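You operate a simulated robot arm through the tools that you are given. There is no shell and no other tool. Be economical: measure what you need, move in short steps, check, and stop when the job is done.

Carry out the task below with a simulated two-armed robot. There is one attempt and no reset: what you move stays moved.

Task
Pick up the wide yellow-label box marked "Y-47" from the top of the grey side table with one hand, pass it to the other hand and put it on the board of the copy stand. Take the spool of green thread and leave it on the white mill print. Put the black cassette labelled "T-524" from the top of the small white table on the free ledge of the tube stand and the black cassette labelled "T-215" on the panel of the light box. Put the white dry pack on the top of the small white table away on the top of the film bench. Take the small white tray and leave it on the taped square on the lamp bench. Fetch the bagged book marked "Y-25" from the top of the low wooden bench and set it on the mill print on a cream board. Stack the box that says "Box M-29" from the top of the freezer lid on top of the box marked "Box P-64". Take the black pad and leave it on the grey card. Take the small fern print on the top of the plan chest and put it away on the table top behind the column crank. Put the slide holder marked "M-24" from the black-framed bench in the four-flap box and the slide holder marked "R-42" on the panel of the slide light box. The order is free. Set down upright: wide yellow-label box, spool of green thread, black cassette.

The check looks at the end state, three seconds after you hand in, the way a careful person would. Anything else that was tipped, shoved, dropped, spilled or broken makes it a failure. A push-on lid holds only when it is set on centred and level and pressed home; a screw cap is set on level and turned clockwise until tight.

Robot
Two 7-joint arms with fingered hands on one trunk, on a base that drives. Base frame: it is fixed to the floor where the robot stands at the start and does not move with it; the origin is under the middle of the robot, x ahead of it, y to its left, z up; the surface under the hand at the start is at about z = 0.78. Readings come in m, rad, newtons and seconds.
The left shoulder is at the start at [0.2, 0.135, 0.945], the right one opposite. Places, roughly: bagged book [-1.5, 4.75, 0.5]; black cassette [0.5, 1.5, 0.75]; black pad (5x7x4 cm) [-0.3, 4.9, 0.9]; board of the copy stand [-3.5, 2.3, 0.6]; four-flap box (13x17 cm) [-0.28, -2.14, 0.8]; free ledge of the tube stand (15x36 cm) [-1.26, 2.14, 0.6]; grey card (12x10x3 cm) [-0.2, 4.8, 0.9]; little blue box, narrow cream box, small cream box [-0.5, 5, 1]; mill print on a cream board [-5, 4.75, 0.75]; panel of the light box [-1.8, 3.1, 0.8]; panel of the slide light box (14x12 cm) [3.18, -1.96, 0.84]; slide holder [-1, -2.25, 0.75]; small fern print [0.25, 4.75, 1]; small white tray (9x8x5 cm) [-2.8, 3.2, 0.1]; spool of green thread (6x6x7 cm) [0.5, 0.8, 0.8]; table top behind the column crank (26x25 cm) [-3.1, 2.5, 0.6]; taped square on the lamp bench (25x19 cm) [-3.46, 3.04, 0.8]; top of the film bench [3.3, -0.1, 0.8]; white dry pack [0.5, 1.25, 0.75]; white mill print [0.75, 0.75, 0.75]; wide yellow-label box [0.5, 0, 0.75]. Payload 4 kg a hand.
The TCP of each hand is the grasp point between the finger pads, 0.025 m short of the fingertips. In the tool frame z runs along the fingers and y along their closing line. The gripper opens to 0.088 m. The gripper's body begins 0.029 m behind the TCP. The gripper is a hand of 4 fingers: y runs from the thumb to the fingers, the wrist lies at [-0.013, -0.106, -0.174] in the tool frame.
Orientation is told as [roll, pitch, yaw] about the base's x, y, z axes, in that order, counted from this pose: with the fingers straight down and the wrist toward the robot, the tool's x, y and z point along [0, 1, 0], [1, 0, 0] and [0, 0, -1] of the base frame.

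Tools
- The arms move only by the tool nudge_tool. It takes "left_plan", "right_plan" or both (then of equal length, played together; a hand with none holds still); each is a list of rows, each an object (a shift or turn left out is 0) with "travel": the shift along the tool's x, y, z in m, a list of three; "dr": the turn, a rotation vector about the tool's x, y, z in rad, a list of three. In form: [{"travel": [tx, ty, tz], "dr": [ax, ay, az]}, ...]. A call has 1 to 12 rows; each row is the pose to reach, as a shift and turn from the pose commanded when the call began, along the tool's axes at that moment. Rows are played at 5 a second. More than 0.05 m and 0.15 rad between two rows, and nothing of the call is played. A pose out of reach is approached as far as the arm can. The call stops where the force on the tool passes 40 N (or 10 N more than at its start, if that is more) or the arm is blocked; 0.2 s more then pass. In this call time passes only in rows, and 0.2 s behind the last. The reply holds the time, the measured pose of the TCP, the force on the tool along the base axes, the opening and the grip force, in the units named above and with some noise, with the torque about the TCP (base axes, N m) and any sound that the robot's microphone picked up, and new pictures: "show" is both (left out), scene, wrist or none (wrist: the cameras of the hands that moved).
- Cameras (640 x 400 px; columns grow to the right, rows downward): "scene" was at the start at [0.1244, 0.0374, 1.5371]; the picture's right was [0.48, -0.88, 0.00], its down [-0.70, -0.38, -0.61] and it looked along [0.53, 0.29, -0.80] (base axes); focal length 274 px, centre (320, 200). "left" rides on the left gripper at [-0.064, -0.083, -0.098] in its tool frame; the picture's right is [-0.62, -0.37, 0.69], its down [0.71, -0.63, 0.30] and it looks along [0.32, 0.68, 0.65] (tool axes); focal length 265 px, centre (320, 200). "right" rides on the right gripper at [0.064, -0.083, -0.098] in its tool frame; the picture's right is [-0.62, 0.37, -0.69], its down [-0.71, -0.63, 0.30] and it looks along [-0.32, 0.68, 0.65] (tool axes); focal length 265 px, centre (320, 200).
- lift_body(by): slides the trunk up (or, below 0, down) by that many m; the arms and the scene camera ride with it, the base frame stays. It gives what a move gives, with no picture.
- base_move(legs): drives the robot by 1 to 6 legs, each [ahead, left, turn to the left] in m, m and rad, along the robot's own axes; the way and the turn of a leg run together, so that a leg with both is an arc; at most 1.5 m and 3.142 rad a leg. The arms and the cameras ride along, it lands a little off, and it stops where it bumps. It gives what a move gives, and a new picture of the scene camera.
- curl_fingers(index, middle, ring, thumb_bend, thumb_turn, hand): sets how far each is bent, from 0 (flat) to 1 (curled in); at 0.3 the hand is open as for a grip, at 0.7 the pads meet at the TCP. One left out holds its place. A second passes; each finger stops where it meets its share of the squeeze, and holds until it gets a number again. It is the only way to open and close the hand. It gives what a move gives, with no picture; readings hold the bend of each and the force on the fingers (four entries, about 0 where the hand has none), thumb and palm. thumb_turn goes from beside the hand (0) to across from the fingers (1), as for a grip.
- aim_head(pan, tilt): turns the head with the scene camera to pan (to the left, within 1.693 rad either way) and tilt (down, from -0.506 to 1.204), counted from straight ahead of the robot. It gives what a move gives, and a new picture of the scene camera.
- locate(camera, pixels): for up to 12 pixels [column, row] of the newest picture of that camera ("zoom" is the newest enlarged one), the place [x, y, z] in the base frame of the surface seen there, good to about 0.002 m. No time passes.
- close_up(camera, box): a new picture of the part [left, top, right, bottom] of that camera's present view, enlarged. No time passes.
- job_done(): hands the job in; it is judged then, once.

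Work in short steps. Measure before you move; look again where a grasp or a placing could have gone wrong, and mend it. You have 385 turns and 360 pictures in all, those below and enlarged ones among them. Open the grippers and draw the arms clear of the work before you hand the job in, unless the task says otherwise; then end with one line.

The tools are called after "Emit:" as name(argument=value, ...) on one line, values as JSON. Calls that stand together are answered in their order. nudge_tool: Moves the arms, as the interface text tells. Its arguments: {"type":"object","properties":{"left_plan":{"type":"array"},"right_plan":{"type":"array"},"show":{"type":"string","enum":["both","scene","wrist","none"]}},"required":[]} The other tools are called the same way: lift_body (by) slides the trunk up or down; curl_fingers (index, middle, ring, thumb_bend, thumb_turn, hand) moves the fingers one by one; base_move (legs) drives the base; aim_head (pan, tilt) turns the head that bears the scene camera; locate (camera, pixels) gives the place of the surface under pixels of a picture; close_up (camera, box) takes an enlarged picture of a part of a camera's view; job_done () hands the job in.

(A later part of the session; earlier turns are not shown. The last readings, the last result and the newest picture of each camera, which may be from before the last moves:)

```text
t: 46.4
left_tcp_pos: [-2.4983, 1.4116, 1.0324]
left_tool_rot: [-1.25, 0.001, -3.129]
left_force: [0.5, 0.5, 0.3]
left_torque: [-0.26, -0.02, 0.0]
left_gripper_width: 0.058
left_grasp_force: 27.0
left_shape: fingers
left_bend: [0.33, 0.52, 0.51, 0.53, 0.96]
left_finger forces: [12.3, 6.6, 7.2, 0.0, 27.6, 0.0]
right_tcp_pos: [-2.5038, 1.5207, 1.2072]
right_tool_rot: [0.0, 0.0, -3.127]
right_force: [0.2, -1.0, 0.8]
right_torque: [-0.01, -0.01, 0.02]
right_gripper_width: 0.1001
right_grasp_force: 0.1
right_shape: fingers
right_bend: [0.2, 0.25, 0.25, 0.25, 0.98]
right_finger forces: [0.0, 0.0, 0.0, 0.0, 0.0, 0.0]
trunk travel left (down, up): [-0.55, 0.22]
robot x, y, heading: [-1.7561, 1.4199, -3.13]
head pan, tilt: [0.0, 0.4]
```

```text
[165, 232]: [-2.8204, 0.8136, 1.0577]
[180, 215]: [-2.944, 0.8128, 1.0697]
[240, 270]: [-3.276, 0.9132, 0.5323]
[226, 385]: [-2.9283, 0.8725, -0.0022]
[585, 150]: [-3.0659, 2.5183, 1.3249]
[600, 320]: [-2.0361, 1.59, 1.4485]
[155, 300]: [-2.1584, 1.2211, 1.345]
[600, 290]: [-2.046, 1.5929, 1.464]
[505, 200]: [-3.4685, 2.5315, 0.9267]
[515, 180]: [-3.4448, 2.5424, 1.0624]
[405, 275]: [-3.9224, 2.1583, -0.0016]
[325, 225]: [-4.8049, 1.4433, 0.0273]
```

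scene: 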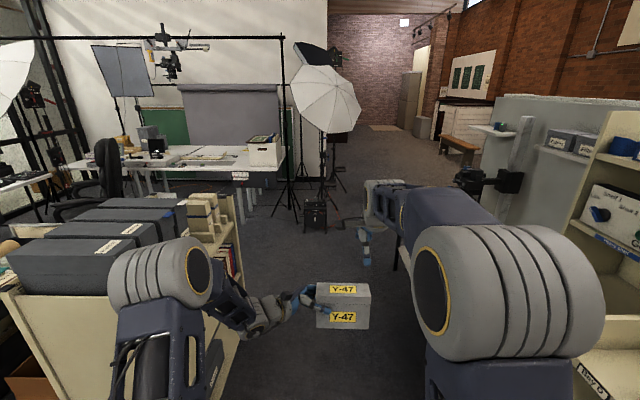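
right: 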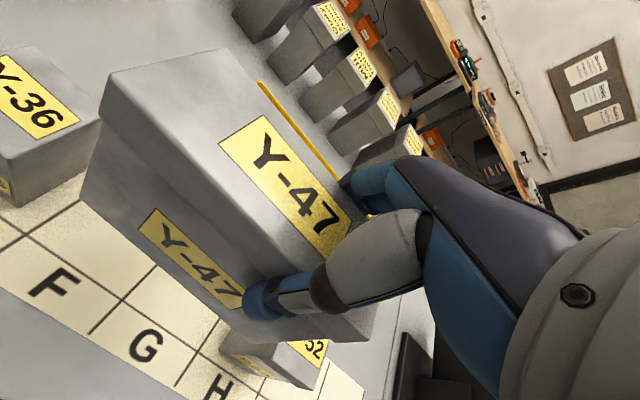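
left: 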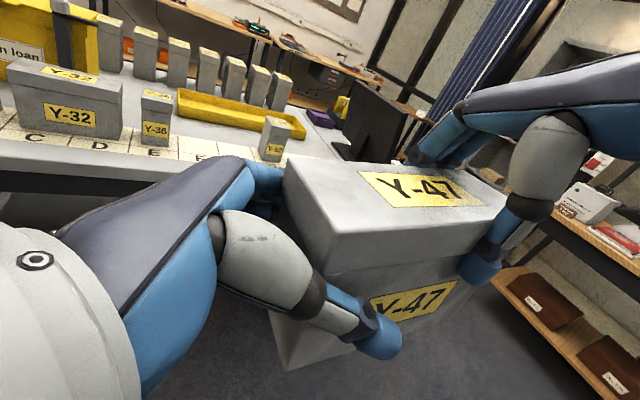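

Clearances are fine. I drive on to about x=−3.45, then turn to face the copy stand from y≈1.25.

Emit:
base_move(legs=[[1.2, 0.0, 0], [0.5, 0.17, 0], [0, 0, -1.57]])

Emit:
aim_head(pan=0.0, tilt=0.6)

```text
t: 55.9
left_tcp_pos: [-4.1771, 1.3261, 1.0294]
left_tool_rot: [-1.247, 0.004, 3.036]
left_force: [-0.3, -0.1, -0.6]
left_torque: [-0.26, 0.09, 0.01]
left_gripper_width: 0.0576
left_grasp_force: 27.1
left_shape: fingers
left_bend: [0.34, 0.52, 0.51, 0.53, 0.96]
left_finger forces: [12.1, 6.8, 7.5, 0.1, 27.6, 0.0]
right_tcp_pos: [-4.1689, 1.4346, 1.2064]
right_tool_rot: [0.002, 0.001, 3.035]
right_force: [0.3, -0.4, -0.6]
right_torque: [-0.01, 0.0, -0.01]
right_gripper_width: 0.1
right_grasp_force: 0.1
right_shape: fingers
right_bend: [0.2, 0.25, 0.25, 0.25, 0.98]
right_finger forces: [0.1, 0.0, 0.0, 0.1, 0.0, 0.0]
trunk travel left (down, up): [-0.55, 0.22]
robot x, y, heading: [-3.4396, 1.2474, 3.037]
head pan, tilt: [0.0, 0.4]
stopped in leg 3: the robot was blocked; the commanded pose is now the measured one
```

scene: 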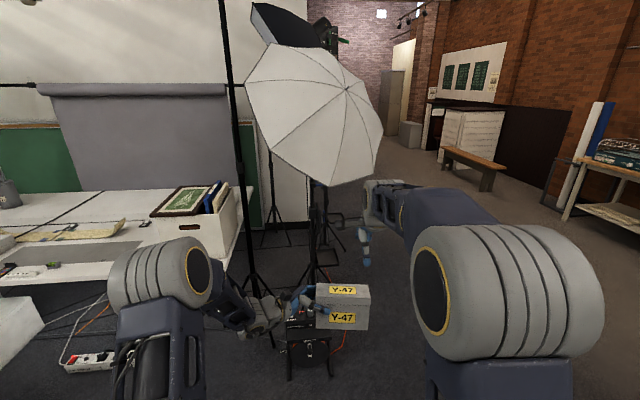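

```text
t: 56.6
left_tcp_pos: [-4.1775, 1.3267, 1.0306]
left_tool_rot: [-1.247, 0.003, 3.034]
left_force: [-0.8, -0.5, 0.4]
left_torque: [-0.25, 0.06, 0.02]
left_gripper_width: 0.0579
left_grasp_force: 27.8
left_shape: fingers
left_bend: [0.34, 0.52, 0.51, 0.53, 0.96]
left_finger forces: [12.2, 6.8, 7.3, 0.0, 27.6, 0.0]
right_tcp_pos: [-4.1678, 1.4343, 1.2056]
right_tool_rot: [0.0, 0.003, 3.036]
right_force: [-0.4, 0.2, -0.4]
right_torque: [0.01, 0.01, -0.02]
right_gripper_width: 0.1001
right_grasp_force: 0.0
right_shape: fingers
right_bend: [0.2, 0.25, 0.25, 0.25, 0.98]
right_finger forces: [0.1, 0.0, 0.1, 0.0, 0.0, 0.1]
trunk travel left (down, up): [-0.55, 0.22]
robot x, y, heading: [-3.4382, 1.2466, 3.035]
head pan, tilt: [0.0, 0.6]
```

scene: 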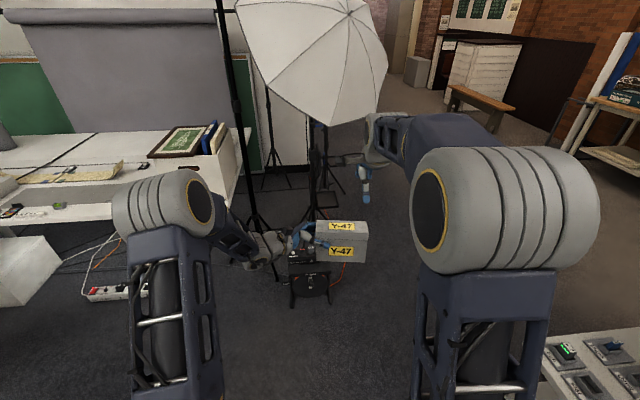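

The turn was blocked early, probably by the cart or desk behind-left. I look left to see what.

Emit:
aim_head(pan=1.69, tilt=0.9)

```text
t: 58.4
left_tcp_pos: [-4.1773, 1.3263, 1.0314]
left_tool_rot: [-1.248, 0.003, 3.036]
left_force: [-0.2, 0.8, 0.4]
left_torque: [-0.26, 0.07, -0.06]
left_gripper_width: 0.0579
left_grasp_force: 26.6
left_shape: fingers
left_bend: [0.34, 0.52, 0.51, 0.53, 0.96]
left_finger forces: [12.1, 6.8, 7.4, 0.1, 27.6, 0.0]
right_tcp_pos: [-4.1692, 1.4348, 1.2062]
right_tool_rot: [0.0, 0.004, 3.035]
right_force: [0.0, -0.1, 0.8]
right_torque: [0.03, -0.03, 0.0]
right_gripper_width: 0.0999
right_grasp_force: 0.2
right_shape: fingers
right_bend: [0.2, 0.25, 0.25, 0.25, 0.98]
right_finger forces: [0.1, 0.1, 0.0, 0.0, 0.0, 0.0]
trunk travel left (down, up): [-0.55, 0.22]
robot x, y, heading: [-3.4376, 1.2425, 3.032]
head pan, tilt: [1.689, 0.901]
```

scene: 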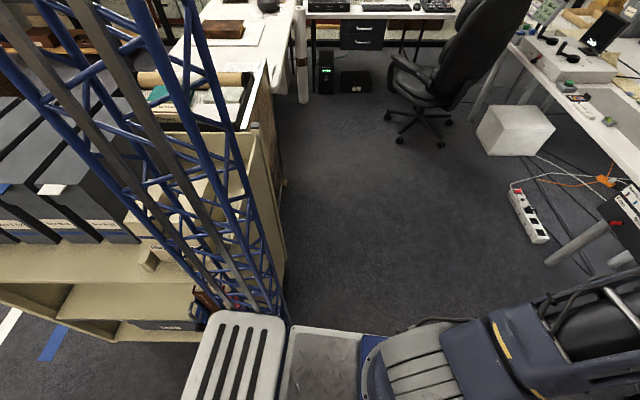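

The base's rear corner met the cart's end. I slide right 0.18 m, look at the copy stand before turning.

Emit:
base_move(legs=[[0.06, -0.2, 0]])

Emit:
aim_head(pan=-1.4, tilt=0.5)

```text
t: 60.0
left_tcp_pos: [-4.2164, 1.5357, 1.0315]
left_tool_rot: [-1.247, 0.003, 3.037]
left_force: [0.0, 0.6, -0.3]
left_torque: [-0.25, 0.05, 0.04]
left_gripper_width: 0.0575
left_grasp_force: 26.2
left_shape: fingers
left_bend: [0.34, 0.52, 0.51, 0.53, 0.96]
left_finger forces: [12.2, 6.9, 7.4, 0.1, 27.5, 0.0]
right_tcp_pos: [-4.2082, 1.6439, 1.2079]
right_tool_rot: [0.0, 0.003, 3.036]
right_force: [0.0, 0.2, -0.1]
right_torque: [0.01, 0.01, -0.01]
right_gripper_width: 0.1002
right_grasp_force: 0.0
right_shape: fingers
right_bend: [0.2, 0.25, 0.25, 0.25, 0.98]
right_finger forces: [0.1, 0.1, 0.1, 0.0, 0.0, 0.1]
trunk travel left (down, up): [-0.55, 0.22]
robot x, y, heading: [-3.4773, 1.4558, 3.031]
head pan, tilt: [1.689, 0.901]
```

scene: 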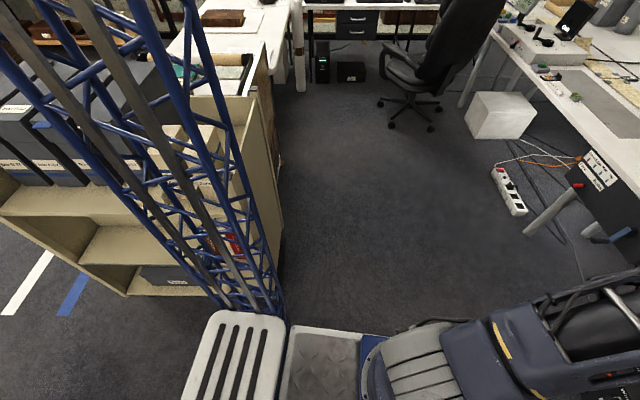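

```text
t: 62.7
left_tcp_pos: [-4.2159, 1.5361, 1.0311]
left_tool_rot: [-1.248, 0.0, 3.037]
left_force: [0.5, 0.1, 0.1]
left_torque: [-0.23, 0.08, 0.01]
left_gripper_width: 0.058
left_grasp_force: 26.7
left_shape: fingers
left_bend: [0.34, 0.52, 0.51, 0.53, 0.96]
left_finger forces: [12.1, 6.7, 7.4, 0.0, 27.5, 0.0]
right_tcp_pos: [-4.207, 1.6438, 1.2058]
right_tool_rot: [0.0, 0.002, 3.037]
right_force: [-0.1, 0.0, 0.5]
right_torque: [-0.02, 0.05, 0.0]
right_gripper_width: 0.1
right_grasp_force: 0.0
right_shape: fingers
right_bend: [0.2, 0.25, 0.25, 0.25, 0.98]
right_finger forces: [0.1, 0.1, 0.0, 0.1, 0.0, 0.0]
trunk travel left (down, up): [-0.55, 0.22]
robot x, y, heading: [-3.4783, 1.4558, 3.037]
head pan, tilt: [-1.4, 0.499]
```

scene: 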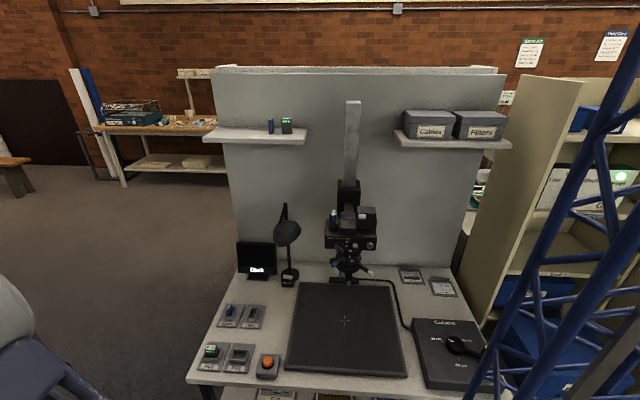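

Clear view: board around (345,325), camera at (350,240), crank box at (450,350). I measure them.

Emit:
locate(camera="scene", pixels=[[305, 283], [390, 287], [293, 368], [407, 375], [345, 325], [350, 245], [345, 275], [370, 262], [288, 232], [430, 300], [462, 312], [490, 340]])

Emit:
close_up(camera="scene", box=[230, 190, 510, 400])

```text
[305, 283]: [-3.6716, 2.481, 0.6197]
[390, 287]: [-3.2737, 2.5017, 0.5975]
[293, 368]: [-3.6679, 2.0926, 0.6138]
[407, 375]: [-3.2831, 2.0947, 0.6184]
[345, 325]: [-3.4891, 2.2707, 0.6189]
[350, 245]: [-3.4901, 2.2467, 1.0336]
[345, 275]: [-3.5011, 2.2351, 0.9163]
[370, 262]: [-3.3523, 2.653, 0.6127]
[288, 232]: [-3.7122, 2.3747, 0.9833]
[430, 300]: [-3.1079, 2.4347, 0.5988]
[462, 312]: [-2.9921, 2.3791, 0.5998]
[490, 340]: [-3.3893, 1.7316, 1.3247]
```

```text
1.90 times, centred on (370, 295) of scene
```

zoom: 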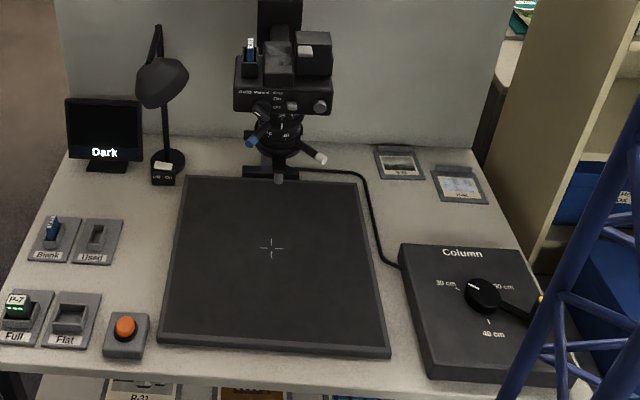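

Board z≈0.619, x −3.67…−3.28, y 2.09…2.49, with the camera hanging at (−3.49,2.24,≥0.9). I pull the left hand in by 0.12 m and draw the right arm back before turning.

Emit:
nudge_tool(left_plan=[{"travel": [0, -0.015, 0]}, {"travel": [0, -0.03, 0]}, {"travel": [0, -0.045, 0]}, {"travel": [0, -0.06, 0]}, {"travel": [0, -0.075, 0]}, {"travel": [0, -0.09, 0]}, {"travel": [0, -0.105, 0]}, {"travel": [0, -0.12, 0]}, {"travel": [0, -0.12, 0]}], right_plan=[{"travel": [-0.028, -0.037, 0]}, {"travel": [-0.056, -0.074, 0]}, {"travel": [-0.085, -0.11, 0]}, {"travel": [-0.113, -0.147, 0]}, {"travel": [-0.142, -0.184, 0]}, {"travel": [-0.17, -0.22, 0.02]}, {"travel": [-0.2, -0.257, 0.03]}, {"travel": [-0.23, -0.294, 0.04]}, {"travel": [-0.26, -0.33, 0.05]}], show="none")

Emit:
base_move(legs=[[0, 0, -1.466]])

```text
t: 64.7
left_tcp_pos: [-4.097, 1.5214, 1.0322]
left_tool_rot: [-1.248, 0.003, 3.035]
left_force: [-0.1, 1.2, 0.3]
left_torque: [-0.29, 0.05, 0.0]
left_gripper_width: 0.0578
left_grasp_force: 26.5
left_shape: fingers
left_bend: [0.34, 0.52, 0.51, 0.53, 0.96]
left_finger forces: [12.0, 6.7, 7.4, 0.1, 27.2, 0.1]
right_tcp_pos: [-3.8498, 1.8662, 1.1549]
right_tool_rot: [0.001, -0.001, 3.036]
right_force: [0.0, 0.2, -0.1]
right_torque: [-0.01, 0.0, 0.01]
right_gripper_width: 0.1003
right_grasp_force: 0.1
right_shape: fingers
right_bend: [0.2, 0.25, 0.25, 0.25, 0.98]
right_finger forces: [0.0, 0.0, 0.0, 0.1, 0.0, 0.0]
trunk travel left (down, up): [-0.55, 0.22]
robot x, y, heading: [-3.4773, 1.4546, 3.037]
head pan, tilt: [-1.4, 0.499]
```

```text
t: 68.7
left_tcp_pos: [-3.4621, 2.0783, 1.0306]
left_tool_rot: [-1.247, 0.001, 1.554]
left_force: [-0.4, 0.8, 0.2]
left_torque: [0.01, 0.25, 0.0]
left_gripper_width: 0.0572
left_grasp_force: 24.6
left_shape: fingers
left_bend: [0.34, 0.52, 0.52, 0.53, 0.96]
left_finger forces: [11.0, 6.2, 7.0, 0.0, 25.2, 0.1]
right_tcp_pos: [-3.0988, 1.8616, 1.155]
right_tool_rot: [0.001, 0.001, 1.551]
right_force: [0.1, 0.1, 0.3]
right_torque: [-0.02, -0.01, 0.01]
right_gripper_width: 0.1
right_grasp_force: 0.1
right_shape: fingers
right_bend: [0.2, 0.25, 0.25, 0.25, 0.98]
right_finger forces: [0.1, 0.0, 0.0, 0.1, 0.0, 0.0]
trunk travel left (down, up): [-0.55, 0.22]
robot x, y, heading: [-3.4728, 1.4533, 1.551]
head pan, tilt: [-1.4, 0.499]
```

scene: 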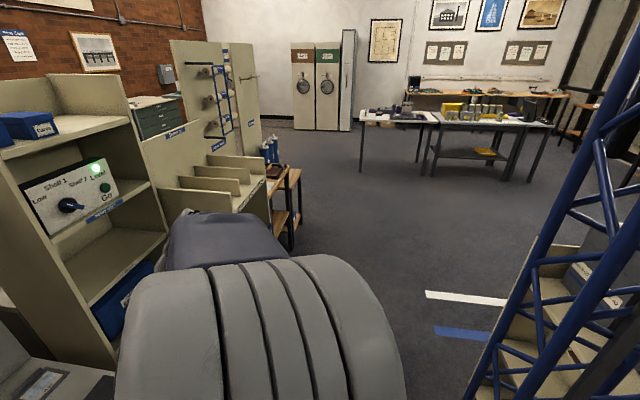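

The box hangs just in front of the camera at y≈2.08. I lower the trunk 0.31 m and look.

Emit:
lift_body(by=-0.31)

Emit:
aim_head(pan=0.1, tilt=0.75)

```text
t: 71.8
left_tcp_pos: [-3.4639, 2.0793, 0.7218]
left_tool_rot: [-1.247, 0.0, 1.552]
left_force: [0.4, 0.5, -0.4]
left_torque: [0.02, 0.28, -0.03]
left_gripper_width: 0.0571
left_grasp_force: 24.3
left_shape: fingers
left_bend: [0.34, 0.52, 0.52, 0.53, 0.96]
left_finger forces: [11.0, 6.2, 6.9, 0.0, 25.1, 0.0]
right_tcp_pos: [-3.0974, 1.8617, 0.8446]
right_tool_rot: [0.0, 0.002, 1.553]
right_force: [0.8, 0.1, 0.4]
right_torque: [-0.01, 0.0, 0.0]
right_gripper_width: 0.1
right_grasp_force: 0.0
right_shape: fingers
right_bend: [0.2, 0.25, 0.25, 0.25, 0.98]
right_finger forces: [0.0, 0.0, 0.0, 0.0, 0.0, 0.0]
trunk travel left (down, up): [-0.24, 0.53]
robot x, y, heading: [-3.479, 1.4547, 1.557]
head pan, tilt: [-1.4, 0.499]
```

```text
t: 73.4
left_tcp_pos: [-3.462, 2.079, 0.7212]
left_tool_rot: [-1.248, 0.002, 1.551]
left_force: [-0.2, 0.2, 0.7]
left_torque: [0.05, 0.28, 0.01]
left_gripper_width: 0.0573
left_grasp_force: 24.6
left_shape: fingers
left_bend: [0.34, 0.52, 0.52, 0.53, 0.96]
left_finger forces: [11.1, 6.4, 6.8, 0.0, 25.1, 0.0]
right_tcp_pos: [-3.0985, 1.8622, 0.845]
right_tool_rot: [0.001, 0.002, 1.552]
right_force: [0.1, 0.3, -0.8]
right_torque: [0.0, -0.01, -0.01]
right_gripper_width: 0.1003
right_grasp_force: 0.0
right_shape: fingers
right_bend: [0.2, 0.25, 0.25, 0.25, 0.98]
right_finger forces: [0.1, 0.0, 0.1, 0.0, 0.0, 0.1]
trunk travel left (down, up): [-0.24, 0.53]
robot x, y, heading: [-3.4746, 1.4556, 1.547]
head pan, tilt: [0.099, 0.75]
```

scene: 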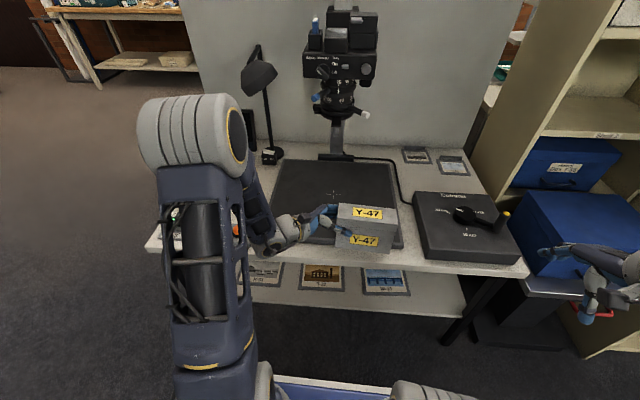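

I measure the box: lower edge at (337,246) and (388,252), top corners (339,206), (396,209).

Emit:
locate(camera="scene", pixels=[[339, 246], [386, 250], [342, 208], [394, 210], [340, 222], [390, 224], [365, 207], [320, 244], [400, 246]])

Emit:
close_up(camera="scene", box=[230, 150, 430, 280])

```text
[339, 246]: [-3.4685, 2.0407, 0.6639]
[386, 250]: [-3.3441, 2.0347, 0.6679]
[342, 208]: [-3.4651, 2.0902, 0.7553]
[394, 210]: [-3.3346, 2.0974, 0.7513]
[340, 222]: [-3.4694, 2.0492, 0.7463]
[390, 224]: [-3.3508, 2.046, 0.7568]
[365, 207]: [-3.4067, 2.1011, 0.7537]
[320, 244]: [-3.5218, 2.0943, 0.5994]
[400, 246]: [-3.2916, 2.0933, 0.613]
```

```text
3.08 times, centred on (330, 215) of scene
```

zoom: 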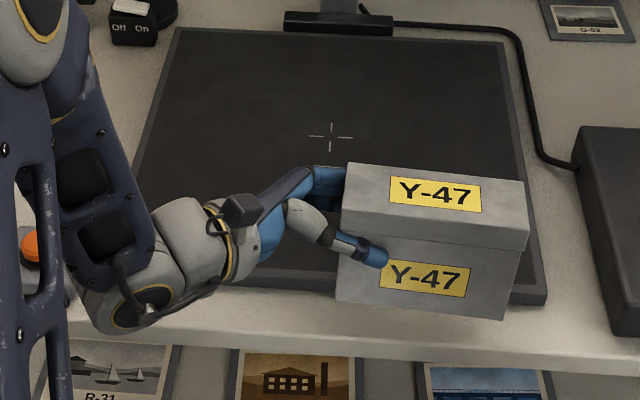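

The box is slightly tilted but nearly level. I move it 7 cm forward over the board and go down until contact.

Emit:
nudge_tool(left_plan=[{"travel": [0, 0.035, 0]}, {"travel": [0, 0.075, 0]}, {"travel": [0.019, 0.075, 0.0063]}, {"travel": [0.0285, 0.075, 0.0095]}], show="scene")

```text
t: 74.4
left_tcp_pos: [-3.4611, 2.1539, 0.6925]
left_tool_rot: [-1.248, 0.002, 1.552]
left_force: [-0.2, 0.8, 0.4]
left_torque: [0.06, 0.16, 0.03]
left_gripper_width: 0.0573
left_grasp_force: 25.3
left_shape: fingers
left_bend: [0.34, 0.53, 0.52, 0.53, 0.96]
left_finger forces: [11.7, 6.4, 7.0, 0.0, 25.7, 0.0]
right_tcp_pos: [-3.0981, 1.8621, 0.8454]
right_tool_rot: [0.001, 0.002, 1.551]
right_force: [0.6, 0.2, 0.0]
right_torque: [-0.01, -0.02, -0.01]
right_gripper_width: 0.1001
right_grasp_force: 0.1
right_shape: fingers
right_bend: [0.2, 0.25, 0.25, 0.25, 0.98]
right_finger forces: [0.1, 0.0, 0.0, 0.0, 0.0, 0.0]
trunk travel left (down, up): [-0.24, 0.53]
robot x, y, heading: [-3.4737, 1.451, 1.553]
head pan, tilt: [0.099, 0.75]
```

scene: 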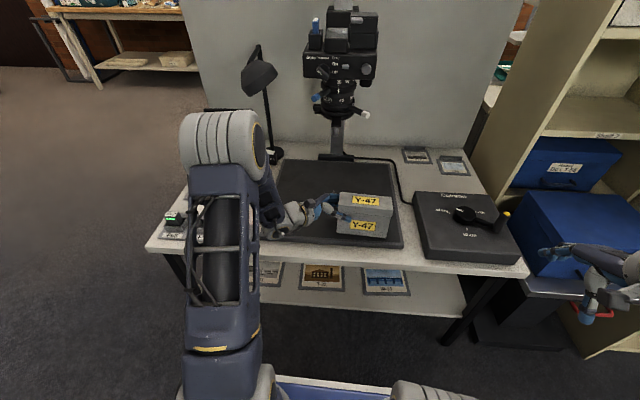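

Torque fell, so a corner may be touching. I go down another 8 mm in small rows.

Emit:
nudge_tool(left_plan=[{"travel": [0.004, 0, 0.0013]}, {"travel": [0.0075, 0, 0.0025]}, {"travel": [0.0095, 0, 0.0031]}], show="none")

Emit:
close_up(camera="scene", box=[260, 150, 440, 270])

```text
t: 75.2
left_tcp_pos: [-3.4608, 2.1536, 0.6837]
left_tool_rot: [-1.249, -0.002, 1.553]
left_force: [-7.5, -6.4, 25.7]
left_torque: [0.25, -0.12, 0.05]
left_gripper_width: 0.0555
left_grasp_force: 25.9
left_shape: fingers
left_bend: [0.37, 0.53, 0.52, 0.53, 0.91]
left_finger forces: [6.5, 7.0, 8.2, 0.1, 31.4, 0.0]
right_tcp_pos: [-3.0987, 1.8615, 0.8465]
right_tool_rot: [0.001, 0.0, 1.553]
right_force: [0.4, 0.3, 0.8]
right_torque: [0.02, 0.01, -0.03]
right_gripper_width: 0.1001
right_grasp_force: 0.1
right_shape: fingers
right_bend: [0.2, 0.25, 0.25, 0.25, 0.98]
right_finger forces: [0.0, 0.0, 0.1, 0.1, 0.0, 0.1]
trunk travel left (down, up): [-0.24, 0.53]
robot x, y, heading: [-3.4766, 1.4553, 1.549]
head pan, tilt: [0.099, 0.75]
```

```text
3.33 times, centred on (350, 210) of scene
```

zoom: 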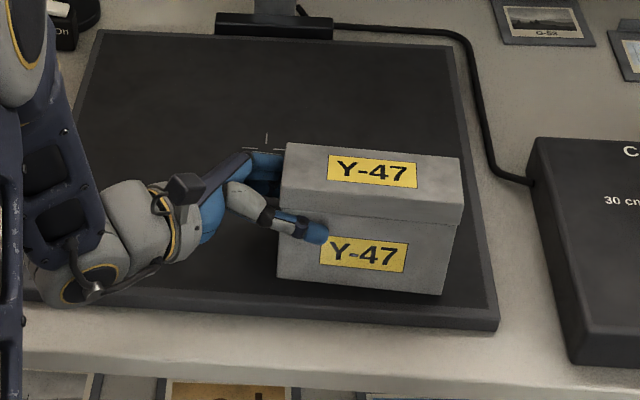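

The box stands on the board with firm contact. I open the left hand and withdraw it sideways along its axis.

Emit:
curl_fingers(hand="left", index=0.15, middle=0.25, ring=0.25, thumb_bend=0.25)

Emit:
nudge_tool(left_plan=[{"travel": [0, 0, -0.03]}, {"travel": [0, 0, -0.06]}, {"travel": [-0.02, 0, -0.09]}, {"travel": [-0.06, -0.02, -0.1]}, {"travel": [-0.06, -0.06, -0.1]}, {"travel": [-0.06, -0.1, -0.1]}, {"travel": [-0.06, -0.14, -0.1]}], show="scene")

```text
t: 76.2
left_tcp_pos: [-3.4619, 2.1535, 0.6819]
left_tool_rot: [-1.247, 0.003, 1.555]
left_force: [-0.5, 0.1, -0.8]
left_torque: [-0.02, -0.06, -0.01]
left_gripper_width: 0.1054
left_grasp_force: 0.0
left_shape: fingers
left_bend: [0.15, 0.25, 0.25, 0.25, 0.97]
left_finger forces: [0.0, 0.0, 0.0, 0.0, 0.0, 0.0]
right_tcp_pos: [-3.0984, 1.8624, 0.8454]
right_tool_rot: [0.0, 0.001, 1.551]
right_force: [0.0, 0.0, 1.2]
right_torque: [0.02, 0.0, 0.01]
right_gripper_width: 0.1001
right_grasp_force: 0.1
right_shape: fingers
right_bend: [0.2, 0.25, 0.25, 0.25, 0.98]
right_finger forces: [0.1, 0.1, 0.0, 0.1, 0.0, 0.0]
trunk travel left (down, up): [-0.24, 0.53]
robot x, y, heading: [-3.4786, 1.4542, 1.552]
head pan, tilt: [0.099, 0.75]
```

```text
t: 77.8
left_tcp_pos: [-3.5397, 2.0137, 0.7721]
left_tool_rot: [-1.247, 0.003, 1.551]
left_force: [-0.5, -0.2, 0.0]
left_torque: [0.03, -0.01, 0.0]
left_gripper_width: 0.1057
left_grasp_force: 0.0
left_shape: fingers
left_bend: [0.15, 0.25, 0.25, 0.25, 0.97]
left_finger forces: [0.0, 0.0, 0.0, 0.0, 0.0, 0.1]
right_tcp_pos: [-3.0991, 1.8616, 0.8449]
right_tool_rot: [0.0, -0.001, 1.552]
right_force: [0.2, -0.1, 1.3]
right_torque: [-0.04, 0.02, 0.04]
right_gripper_width: 0.1003
right_grasp_force: 0.1
right_shape: fingers
right_bend: [0.2, 0.25, 0.25, 0.25, 0.98]
right_finger forces: [0.1, 0.0, 0.1, 0.1, 0.1, 0.0]
trunk travel left (down, up): [-0.24, 0.53]
robot x, y, heading: [-3.4722, 1.4547, 1.552]
head pan, tilt: [0.099, 0.75]
```

scene: 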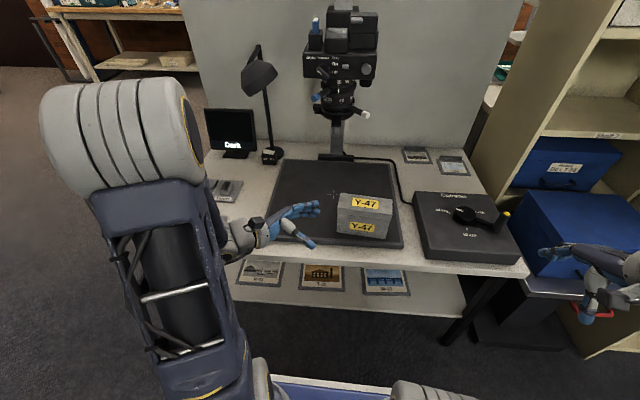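

Y-47 stands on the board. I raise the trunk and fold the left hand back to its tool-down carrying pose.

Emit:
lift_body(by=0.31)

Emit:
nudge_tool(left_plan=[{"travel": [0.0105, -0.017, -0.032], "dr": [0, 0.139, 0]}, {"travel": [0.021, -0.034, -0.064], "dr": [0, 0.278, 0]}, {"travel": [0.0315, -0.05, -0.095], "dr": [0, 0.417, 0]}, {"travel": [0.042, -0.067, -0.127], "dr": [0, 0.556, 0]}, {"travel": [0.0525, -0.083, -0.158], "dr": [0, 0.694, 0]}, {"travel": [0.063, -0.1, -0.19], "dr": [0, 0.833, 0]}, {"travel": [0.0735, -0.117, -0.222], "dr": [0, 0.972, 0]}, {"travel": [0.084, -0.133, -0.253], "dr": [0, 1.111, 0]}, {"travel": [0.0945, -0.15, -0.285], "dr": [0, 1.248, 0]}], show="none")

Emit:
aim_head(pan=0.9, tilt=0.45)

```text
t: 80.9
left_tcp_pos: [-3.5408, 2.0154, 1.0811]
left_tool_rot: [-1.248, 0.003, 1.552]
left_force: [0.7, 0.1, -0.1]
left_torque: [-0.01, -0.01, 0.02]
left_gripper_width: 0.1055
left_grasp_force: 0.0
left_shape: fingers
left_bend: [0.15, 0.25, 0.25, 0.25, 0.97]
left_finger forces: [0.0, 0.0, 0.0, 0.0, 0.0, 0.0]
right_tcp_pos: [-3.0986, 1.8612, 1.1549]
right_tool_rot: [0.0, 0.0, 1.551]
right_force: [-0.8, -0.4, -0.1]
right_torque: [0.01, -0.02, -0.01]
right_gripper_width: 0.0999
right_grasp_force: 0.0
right_shape: fingers
right_bend: [0.2, 0.25, 0.25, 0.25, 0.98]
right_finger forces: [0.0, 0.0, 0.0, 0.1, 0.0, 0.1]
trunk travel left (down, up): [-0.55, 0.22]
robot x, y, heading: [-3.4735, 1.4516, 1.551]
head pan, tilt: [0.099, 0.75]
```

```text
t: 82.9
left_tcp_pos: [-3.8443, 1.8713, 1.0825]
left_tool_rot: [0.005, 0.001, 1.551]
left_force: [0.3, 0.1, -0.2]
left_torque: [-0.01, -0.01, 0.01]
left_gripper_width: 0.1058
left_grasp_force: 0.0
left_shape: fingers
left_bend: [0.15, 0.25, 0.25, 0.25, 0.97]
left_finger forces: [0.0, 0.0, 0.1, 0.0, 0.0, 0.0]
right_tcp_pos: [-3.0991, 1.8624, 1.1556]
right_tool_rot: [0.0, 0.0, 1.551]
right_force: [-0.9, 0.4, -0.4]
right_torque: [-0.01, -0.01, 0.01]
right_gripper_width: 0.1001
right_grasp_force: 0.1
right_shape: fingers
right_bend: [0.2, 0.25, 0.25, 0.25, 0.98]
right_finger forces: [0.0, 0.1, 0.0, 0.1, 0.0, 0.1]
trunk travel left (down, up): [-0.55, 0.22]
robot x, y, heading: [-3.4768, 1.4565, 1.55]
head pan, tilt: [0.099, 0.75]
```

```text
t: 84.0
left_tcp_pos: [-3.8438, 1.8714, 1.0827]
left_tool_rot: [0.0, 0.001, 1.554]
left_force: [0.0, -0.1, 0.2]
left_torque: [0.05, 0.03, 0.03]
left_gripper_width: 0.1059
left_grasp_force: 0.1
left_shape: fingers
left_bend: [0.15, 0.25, 0.25, 0.25, 0.97]
left_finger forces: [0.1, 0.1, 0.0, 0.0, 0.0, 0.0]
right_tcp_pos: [-3.0979, 1.8616, 1.1548]
right_tool_rot: [0.0, 0.0, 1.551]
right_force: [0.2, 0.8, 0.4]
right_torque: [0.05, -0.05, 0.06]
right_gripper_width: 0.1002
right_grasp_force: 0.1
right_shape: fingers
right_bend: [0.2, 0.25, 0.25, 0.25, 0.98]
right_finger forces: [0.1, 0.1, 0.0, 0.0, 0.0, 0.1]
trunk travel left (down, up): [-0.55, 0.22]
robot x, y, heading: [-3.4763, 1.4579, 1.555]
head pan, tilt: [0.901, 0.45]
```

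scene: 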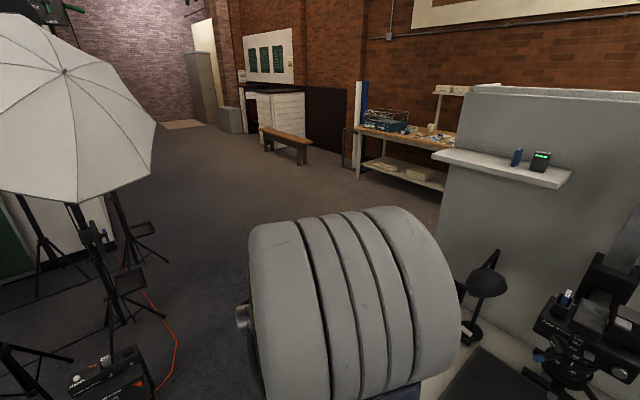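

I measure the passage between the lighting gear and the partition's left end.

Emit:
locate(camera="scene", pixels=[[170, 360], [160, 320], [130, 265], [145, 235], [470, 120], [440, 160], [230, 300], [357, 178], [440, 190], [155, 150], [290, 165], [410, 145]])

```text
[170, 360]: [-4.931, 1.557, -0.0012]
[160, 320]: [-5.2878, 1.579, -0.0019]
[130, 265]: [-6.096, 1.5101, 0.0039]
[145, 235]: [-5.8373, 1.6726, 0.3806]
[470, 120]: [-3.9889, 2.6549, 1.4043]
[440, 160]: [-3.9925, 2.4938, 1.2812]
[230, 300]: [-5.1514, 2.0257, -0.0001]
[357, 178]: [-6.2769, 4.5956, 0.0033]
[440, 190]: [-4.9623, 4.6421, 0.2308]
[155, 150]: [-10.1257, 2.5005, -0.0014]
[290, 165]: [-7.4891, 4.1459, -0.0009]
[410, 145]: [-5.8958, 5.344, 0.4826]
```

Emit:
locate(camera="scene", pixels=[[150, 128], [100, 60], [100, 185], [60, 120], [20, 190], [100, 360], [10, 345], [130, 290]])

```text
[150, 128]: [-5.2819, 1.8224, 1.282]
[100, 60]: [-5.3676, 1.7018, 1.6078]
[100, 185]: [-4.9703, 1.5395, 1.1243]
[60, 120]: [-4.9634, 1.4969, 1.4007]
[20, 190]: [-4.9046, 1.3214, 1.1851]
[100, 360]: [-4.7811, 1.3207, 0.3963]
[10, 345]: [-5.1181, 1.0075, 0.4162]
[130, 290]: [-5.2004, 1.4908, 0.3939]
```

I drive left, diagonally past the lighting gear, then forward around the partition.

Emit:
base_move(legs=[[0.0, 0.72, 0], [0.9, 0.38, 0], [0.9, 0, 0]])

Emit:
aim_head(pan=-1.2, tilt=0.55)

```text
t: 90.3
left_tcp_pos: [-4.682, 2.2585, 1.0823]
left_tool_rot: [0.0, 0.002, 1.469]
left_force: [-0.9, 0.0, -0.1]
left_torque: [0.02, -0.02, 0.0]
left_gripper_width: 0.1057
left_grasp_force: 0.1
left_shape: fingers
left_bend: [0.15, 0.25, 0.25, 0.25, 0.98]
left_finger forces: [0.1, 0.1, 0.0, 0.0, 0.0, 0.0]
right_tcp_pos: [-3.9392, 2.1864, 1.1567]
right_tool_rot: [-0.001, -0.002, 1.462]
right_force: [0.2, -0.4, -0.4]
right_torque: [-0.01, 0.03, 0.01]
right_gripper_width: 0.0999
right_grasp_force: 0.1
right_shape: fingers
right_bend: [0.2, 0.25, 0.25, 0.25, 0.98]
right_finger forces: [0.0, 0.1, 0.1, 0.1, 0.0, 0.0]
trunk travel left (down, up): [-0.55, 0.22]
robot x, y, heading: [-4.3517, 1.8124, 1.468]
head pan, tilt: [0.901, 0.45]
stopped in leg 2: the robot was blocked; the commanded pose is now the measured one
```

scene: 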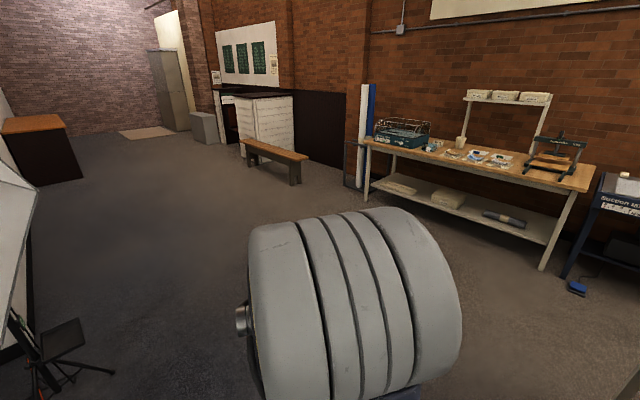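

```text
t: 92.3
left_tcp_pos: [-4.6826, 2.2583, 1.0827]
left_tool_rot: [0.0, 0.001, 1.468]
left_force: [0.0, -0.5, 0.0]
left_torque: [-0.02, 0.02, -0.03]
left_gripper_width: 0.1059
left_grasp_force: 0.1
left_shape: fingers
left_bend: [0.15, 0.25, 0.25, 0.25, 0.98]
left_finger forces: [0.0, 0.0, 0.0, 0.0, 0.1, 0.0]
right_tcp_pos: [-3.9391, 2.1848, 1.1556]
right_tool_rot: [0.001, -0.001, 1.464]
right_force: [-0.6, -0.7, -0.1]
right_torque: [0.02, -0.01, 0.0]
right_gripper_width: 0.1002
right_grasp_force: 0.1
right_shape: fingers
right_bend: [0.2, 0.25, 0.25, 0.25, 0.98]
right_finger forces: [0.0, 0.1, 0.0, 0.0, 0.0, 0.0]
trunk travel left (down, up): [-0.55, 0.22]
robot x, y, heading: [-4.3519, 1.814, 1.462]
head pan, tilt: [-1.201, 0.55]
```

scene: 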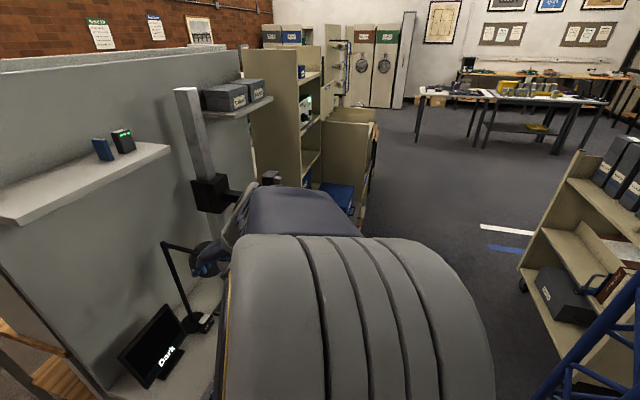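

The base's right front met the table's left end. I check that nothing on the copy stand was disturbed.

Emit:
close_up(camera="scene", box=[90, 200, 290, 390])

Emit:
base_move(legs=[[-0.15, 0.15, 0]])

```text
2.11 times, centred on (190, 295) of scene
```

zoom: 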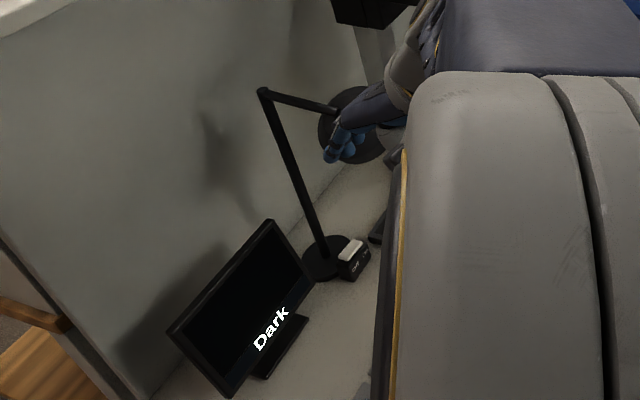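

```text
t: 94.1
left_tcp_pos: [-4.8016, 2.1676, 1.0824]
left_tool_rot: [0.0, -0.001, 1.463]
left_force: [-0.2, 0.2, 0.2]
left_torque: [-0.01, 0.0, 0.03]
left_gripper_width: 0.1058
left_grasp_force: 0.2
left_shape: fingers
left_bend: [0.15, 0.25, 0.25, 0.25, 0.98]
left_finger forces: [0.0, 0.0, 0.0, 0.1, 0.1, 0.0]
right_tcp_pos: [-4.0591, 2.0931, 1.1568]
right_tool_rot: [0.0, -0.002, 1.461]
right_force: [-0.7, 0.1, -0.2]
right_torque: [-0.02, -0.01, -0.03]
right_gripper_width: 0.1003
right_grasp_force: 0.1
right_shape: fingers
right_bend: [0.2, 0.25, 0.25, 0.25, 0.98]
right_finger forces: [0.0, 0.0, 0.0, 0.0, 0.1, 0.0]
trunk travel left (down, up): [-0.55, 0.22]
robot x, y, heading: [-4.473, 1.7201, 1.462]
head pan, tilt: [-1.201, 0.55]
stopped in leg 1: the robot was blocked; the commanded pose is now the measured one
```

scene: 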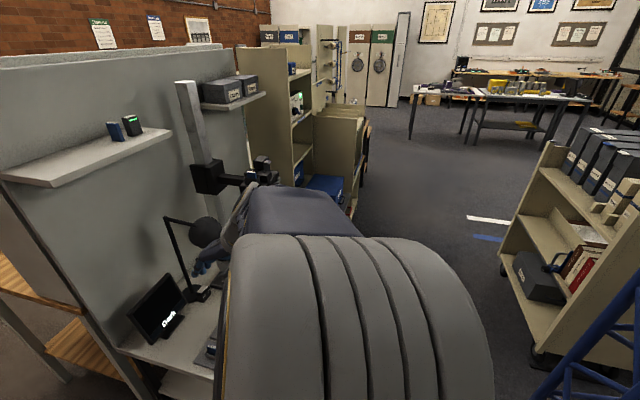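

I move straight ahead (+y) with a small leftward correction, away from both obstacles.

Emit:
base_move(legs=[[0.6, 0.075, 0], [0.6, 0.1, 0.1], [0.8, 0.0, 0]])

Emit:
aim_head(pan=-1.2, tilt=0.6)

```text
t: 96.8
left_tcp_pos: [-4.8019, 2.6507, 1.0812]
left_tool_rot: [-0.002, 0.0, 1.445]
left_force: [0.6, 0.1, -0.2]
left_torque: [0.02, -0.01, 0.03]
left_gripper_width: 0.1059
left_grasp_force: 0.0
left_shape: fingers
left_bend: [0.15, 0.25, 0.25, 0.25, 0.98]
left_finger forces: [0.0, 0.0, 0.0, 0.0, 0.1, 0.1]
right_tcp_pos: [-4.0643, 2.5526, 1.1554]
right_tool_rot: [0.022, -0.01, 1.422]
right_force: [0.1, -0.5, -0.8]
right_torque: [-0.05, 0.02, 0.0]
right_gripper_width: 0.0999
right_grasp_force: 0.1
right_shape: fingers
right_bend: [0.2, 0.25, 0.25, 0.25, 0.98]
right_finger forces: [0.1, 0.0, 0.0, 0.0, 0.0, 0.0]
trunk travel left (down, up): [-0.55, 0.22]
robot x, y, heading: [-4.4799, 2.1989, 1.447]
head pan, tilt: [-1.201, 0.55]
stopped in leg 1: the robot was blocked; the commanded pose is now the measured one
```

scene: 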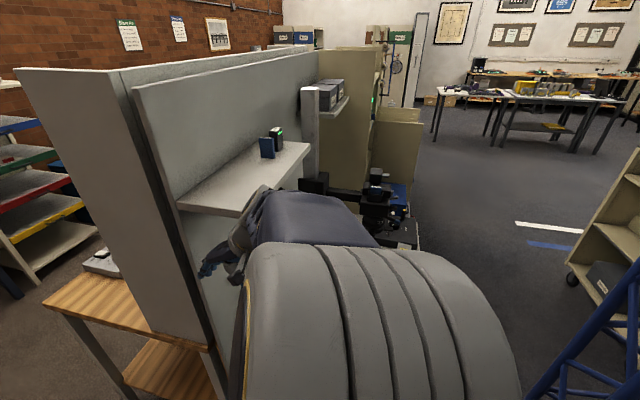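

```text
t: 97.4
left_tcp_pos: [-4.8032, 2.6514, 1.0828]
left_tool_rot: [-0.002, -0.004, 1.447]
left_force: [-0.3, 0.6, -0.8]
left_torque: [0.01, 0.04, -0.01]
left_gripper_width: 0.1058
left_grasp_force: 0.2
left_shape: fingers
left_bend: [0.15, 0.25, 0.25, 0.25, 0.98]
left_finger forces: [0.0, 0.0, 0.0, 0.0, 0.1, 0.0]
right_tcp_pos: [-4.0633, 2.5517, 1.1556]
right_tool_rot: [0.02, -0.009, 1.421]
right_force: [0.1, -0.3, -0.6]
right_torque: [0.0, -0.01, 0.03]
right_gripper_width: 0.1002
right_grasp_force: 0.0
right_shape: fingers
right_bend: [0.2, 0.25, 0.25, 0.25, 0.98]
right_finger forces: [0.1, 0.1, 0.0, 0.1, 0.0, 0.1]
trunk travel left (down, up): [-0.55, 0.22]
robot x, y, heading: [-4.4809, 2.2006, 1.446]
head pan, tilt: [-1.201, 0.6]
```

scene: 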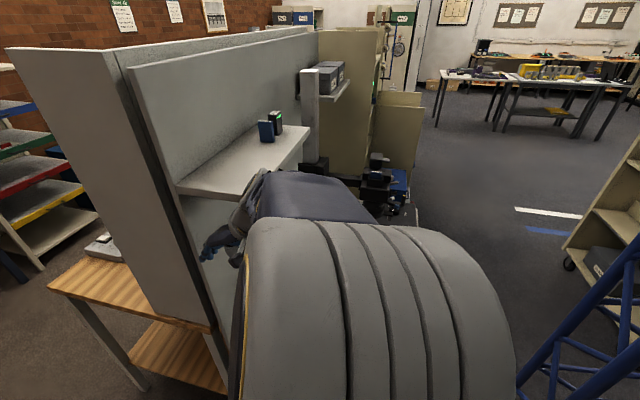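

The right elbow met the wall shelf (items on it still stand). I shift left 0.3 m, then proceed forward.

Emit:
base_move(legs=[[-0.02, 0.05, 0], [0.0, 0.3, 0.1], [0.9, 0, 0], [0.6, 0, 0]])

Emit:
aim_head(pan=-1.5, tilt=0.6)

```text
t: 107.4
left_tcp_pos: [-5.1762, 4.1267, 1.0831]
left_tool_rot: [-0.001, 0.001, 1.549]
left_force: [0.3, -0.7, 0.3]
left_torque: [-0.04, -0.06, -0.01]
left_gripper_width: 0.1057
left_grasp_force: 0.1
left_shape: fingers
left_bend: [0.15, 0.25, 0.25, 0.25, 0.98]
left_finger forces: [0.1, 0.0, 0.0, 0.1, 0.1, 0.0]
right_tcp_pos: [-4.4301, 4.1037, 1.1526]
right_tool_rot: [0.022, -0.003, 1.521]
right_force: [0.3, -0.2, 0.6]
right_torque: [-0.02, 0.02, -0.01]
right_gripper_width: 0.1002
right_grasp_force: 0.1
right_shape: fingers
right_bend: [0.2, 0.25, 0.25, 0.25, 0.98]
right_finger forces: [0.0, 0.0, 0.0, 0.1, 0.0, 0.1]
trunk travel left (down, up): [-0.55, 0.22]
robot x, y, heading: [-4.8081, 3.7112, 1.549]
head pan, tilt: [-1.201, 0.6]
```

scene: 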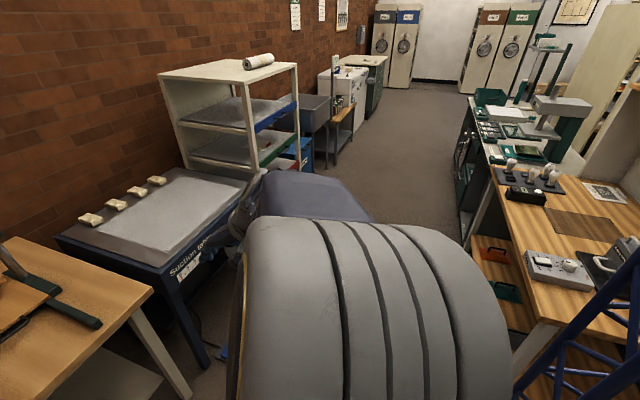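

```text
t: 108.2
left_tcp_pos: [-5.1762, 4.1278, 1.0827]
left_tool_rot: [0.0, 0.004, 1.547]
left_force: [-1.0, 0.3, 0.6]
left_torque: [0.02, 0.0, 0.02]
left_gripper_width: 0.1057
left_grasp_force: 0.1
left_shape: fingers
left_bend: [0.15, 0.25, 0.25, 0.25, 0.98]
left_finger forces: [0.1, 0.0, 0.0, 0.1, 0.0, 0.0]
right_tcp_pos: [-4.4289, 4.1023, 1.1522]
right_tool_rot: [0.022, -0.006, 1.523]
right_force: [0.0, 0.7, -0.7]
right_torque: [-0.02, 0.01, -0.01]
right_gripper_width: 0.1002
right_grasp_force: 0.0
right_shape: fingers
right_bend: [0.2, 0.25, 0.25, 0.25, 0.98]
right_finger forces: [0.0, 0.0, 0.0, 0.0, 0.0, 0.1]
trunk travel left (down, up): [-0.55, 0.22]
robot x, y, heading: [-4.8095, 3.7124, 1.552]
head pan, tilt: [-1.499, 0.6]
```

scene: 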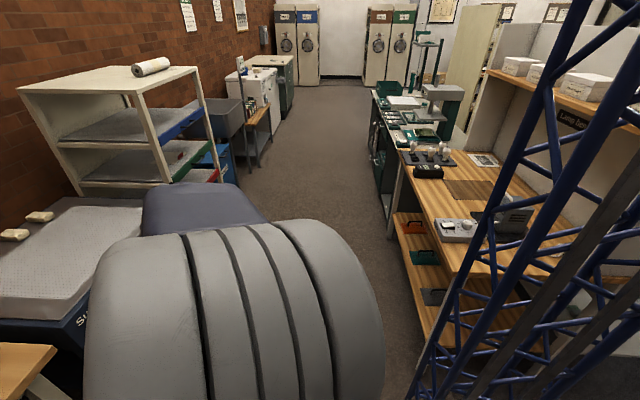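

I see the lamp bench on the right with small trays on its lower shelf. I turn here in the open to face −y, then I'll slide sideways along the bench.

Emit:
base_move(legs=[[0, 0, -3.12], [-0.15, 0.6, 0]])

Emit:
aim_head(pan=0.5, tilt=0.8)

```text
t: 118.9
left_tcp_pos: [-3.8209, 3.4867, 1.0827]
left_tool_rot: [0.0, 0.001, -1.535]
left_force: [-0.7, 0.9, 0.4]
left_torque: [-0.01, -0.04, 0.0]
left_gripper_width: 0.106
left_grasp_force: 0.1
left_shape: fingers
left_bend: [0.15, 0.25, 0.25, 0.25, 0.98]
left_finger forces: [0.0, 0.0, 0.1, 0.1, 0.1, 0.0]
right_tcp_pos: [-4.5682, 3.4679, 1.1529]
right_tool_rot: [0.022, -0.006, -1.561]
right_force: [0.4, 0.4, 0.0]
right_torque: [-0.03, -0.01, 0.01]
right_gripper_width: 0.1001
right_grasp_force: 0.1
right_shape: fingers
right_bend: [0.2, 0.25, 0.25, 0.25, 0.98]
right_finger forces: [0.1, 0.1, 0.0, 0.0, 0.0, 0.1]
trunk travel left (down, up): [-0.55, 0.22]
robot x, y, heading: [-4.2125, 3.8819, -1.532]
head pan, tilt: [-1.499, 0.6]
```

scene: 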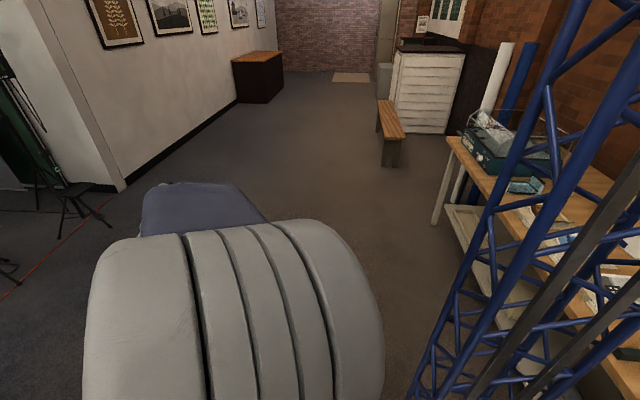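

```text
t: 120.8
left_tcp_pos: [-3.8203, 3.4872, 1.0812]
left_tool_rot: [0.0, 0.004, -1.536]
left_force: [0.2, 0.3, 0.1]
left_torque: [-0.03, 0.0, -0.02]
left_gripper_width: 0.1058
left_grasp_force: 0.1
left_shape: fingers
left_bend: [0.15, 0.25, 0.25, 0.25, 0.98]
left_finger forces: [0.0, 0.0, 0.0, 0.0, 0.0, 0.0]
right_tcp_pos: [-4.5665, 3.4677, 1.1523]
right_tool_rot: [0.023, -0.005, -1.563]
right_force: [-0.2, 0.0, 0.6]
right_torque: [-0.05, -0.02, 0.0]
right_gripper_width: 0.1002
right_grasp_force: 0.1
right_shape: fingers
right_bend: [0.2, 0.25, 0.25, 0.25, 0.98]
right_finger forces: [0.0, 0.0, 0.1, 0.0, 0.0, 0.0]
trunk travel left (down, up): [-0.55, 0.22]
robot x, y, heading: [-4.2114, 3.8844, -1.534]
head pan, tilt: [0.499, 0.799]
```

scene: 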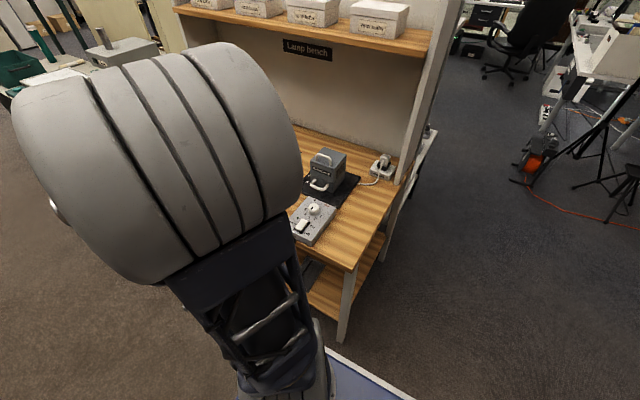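

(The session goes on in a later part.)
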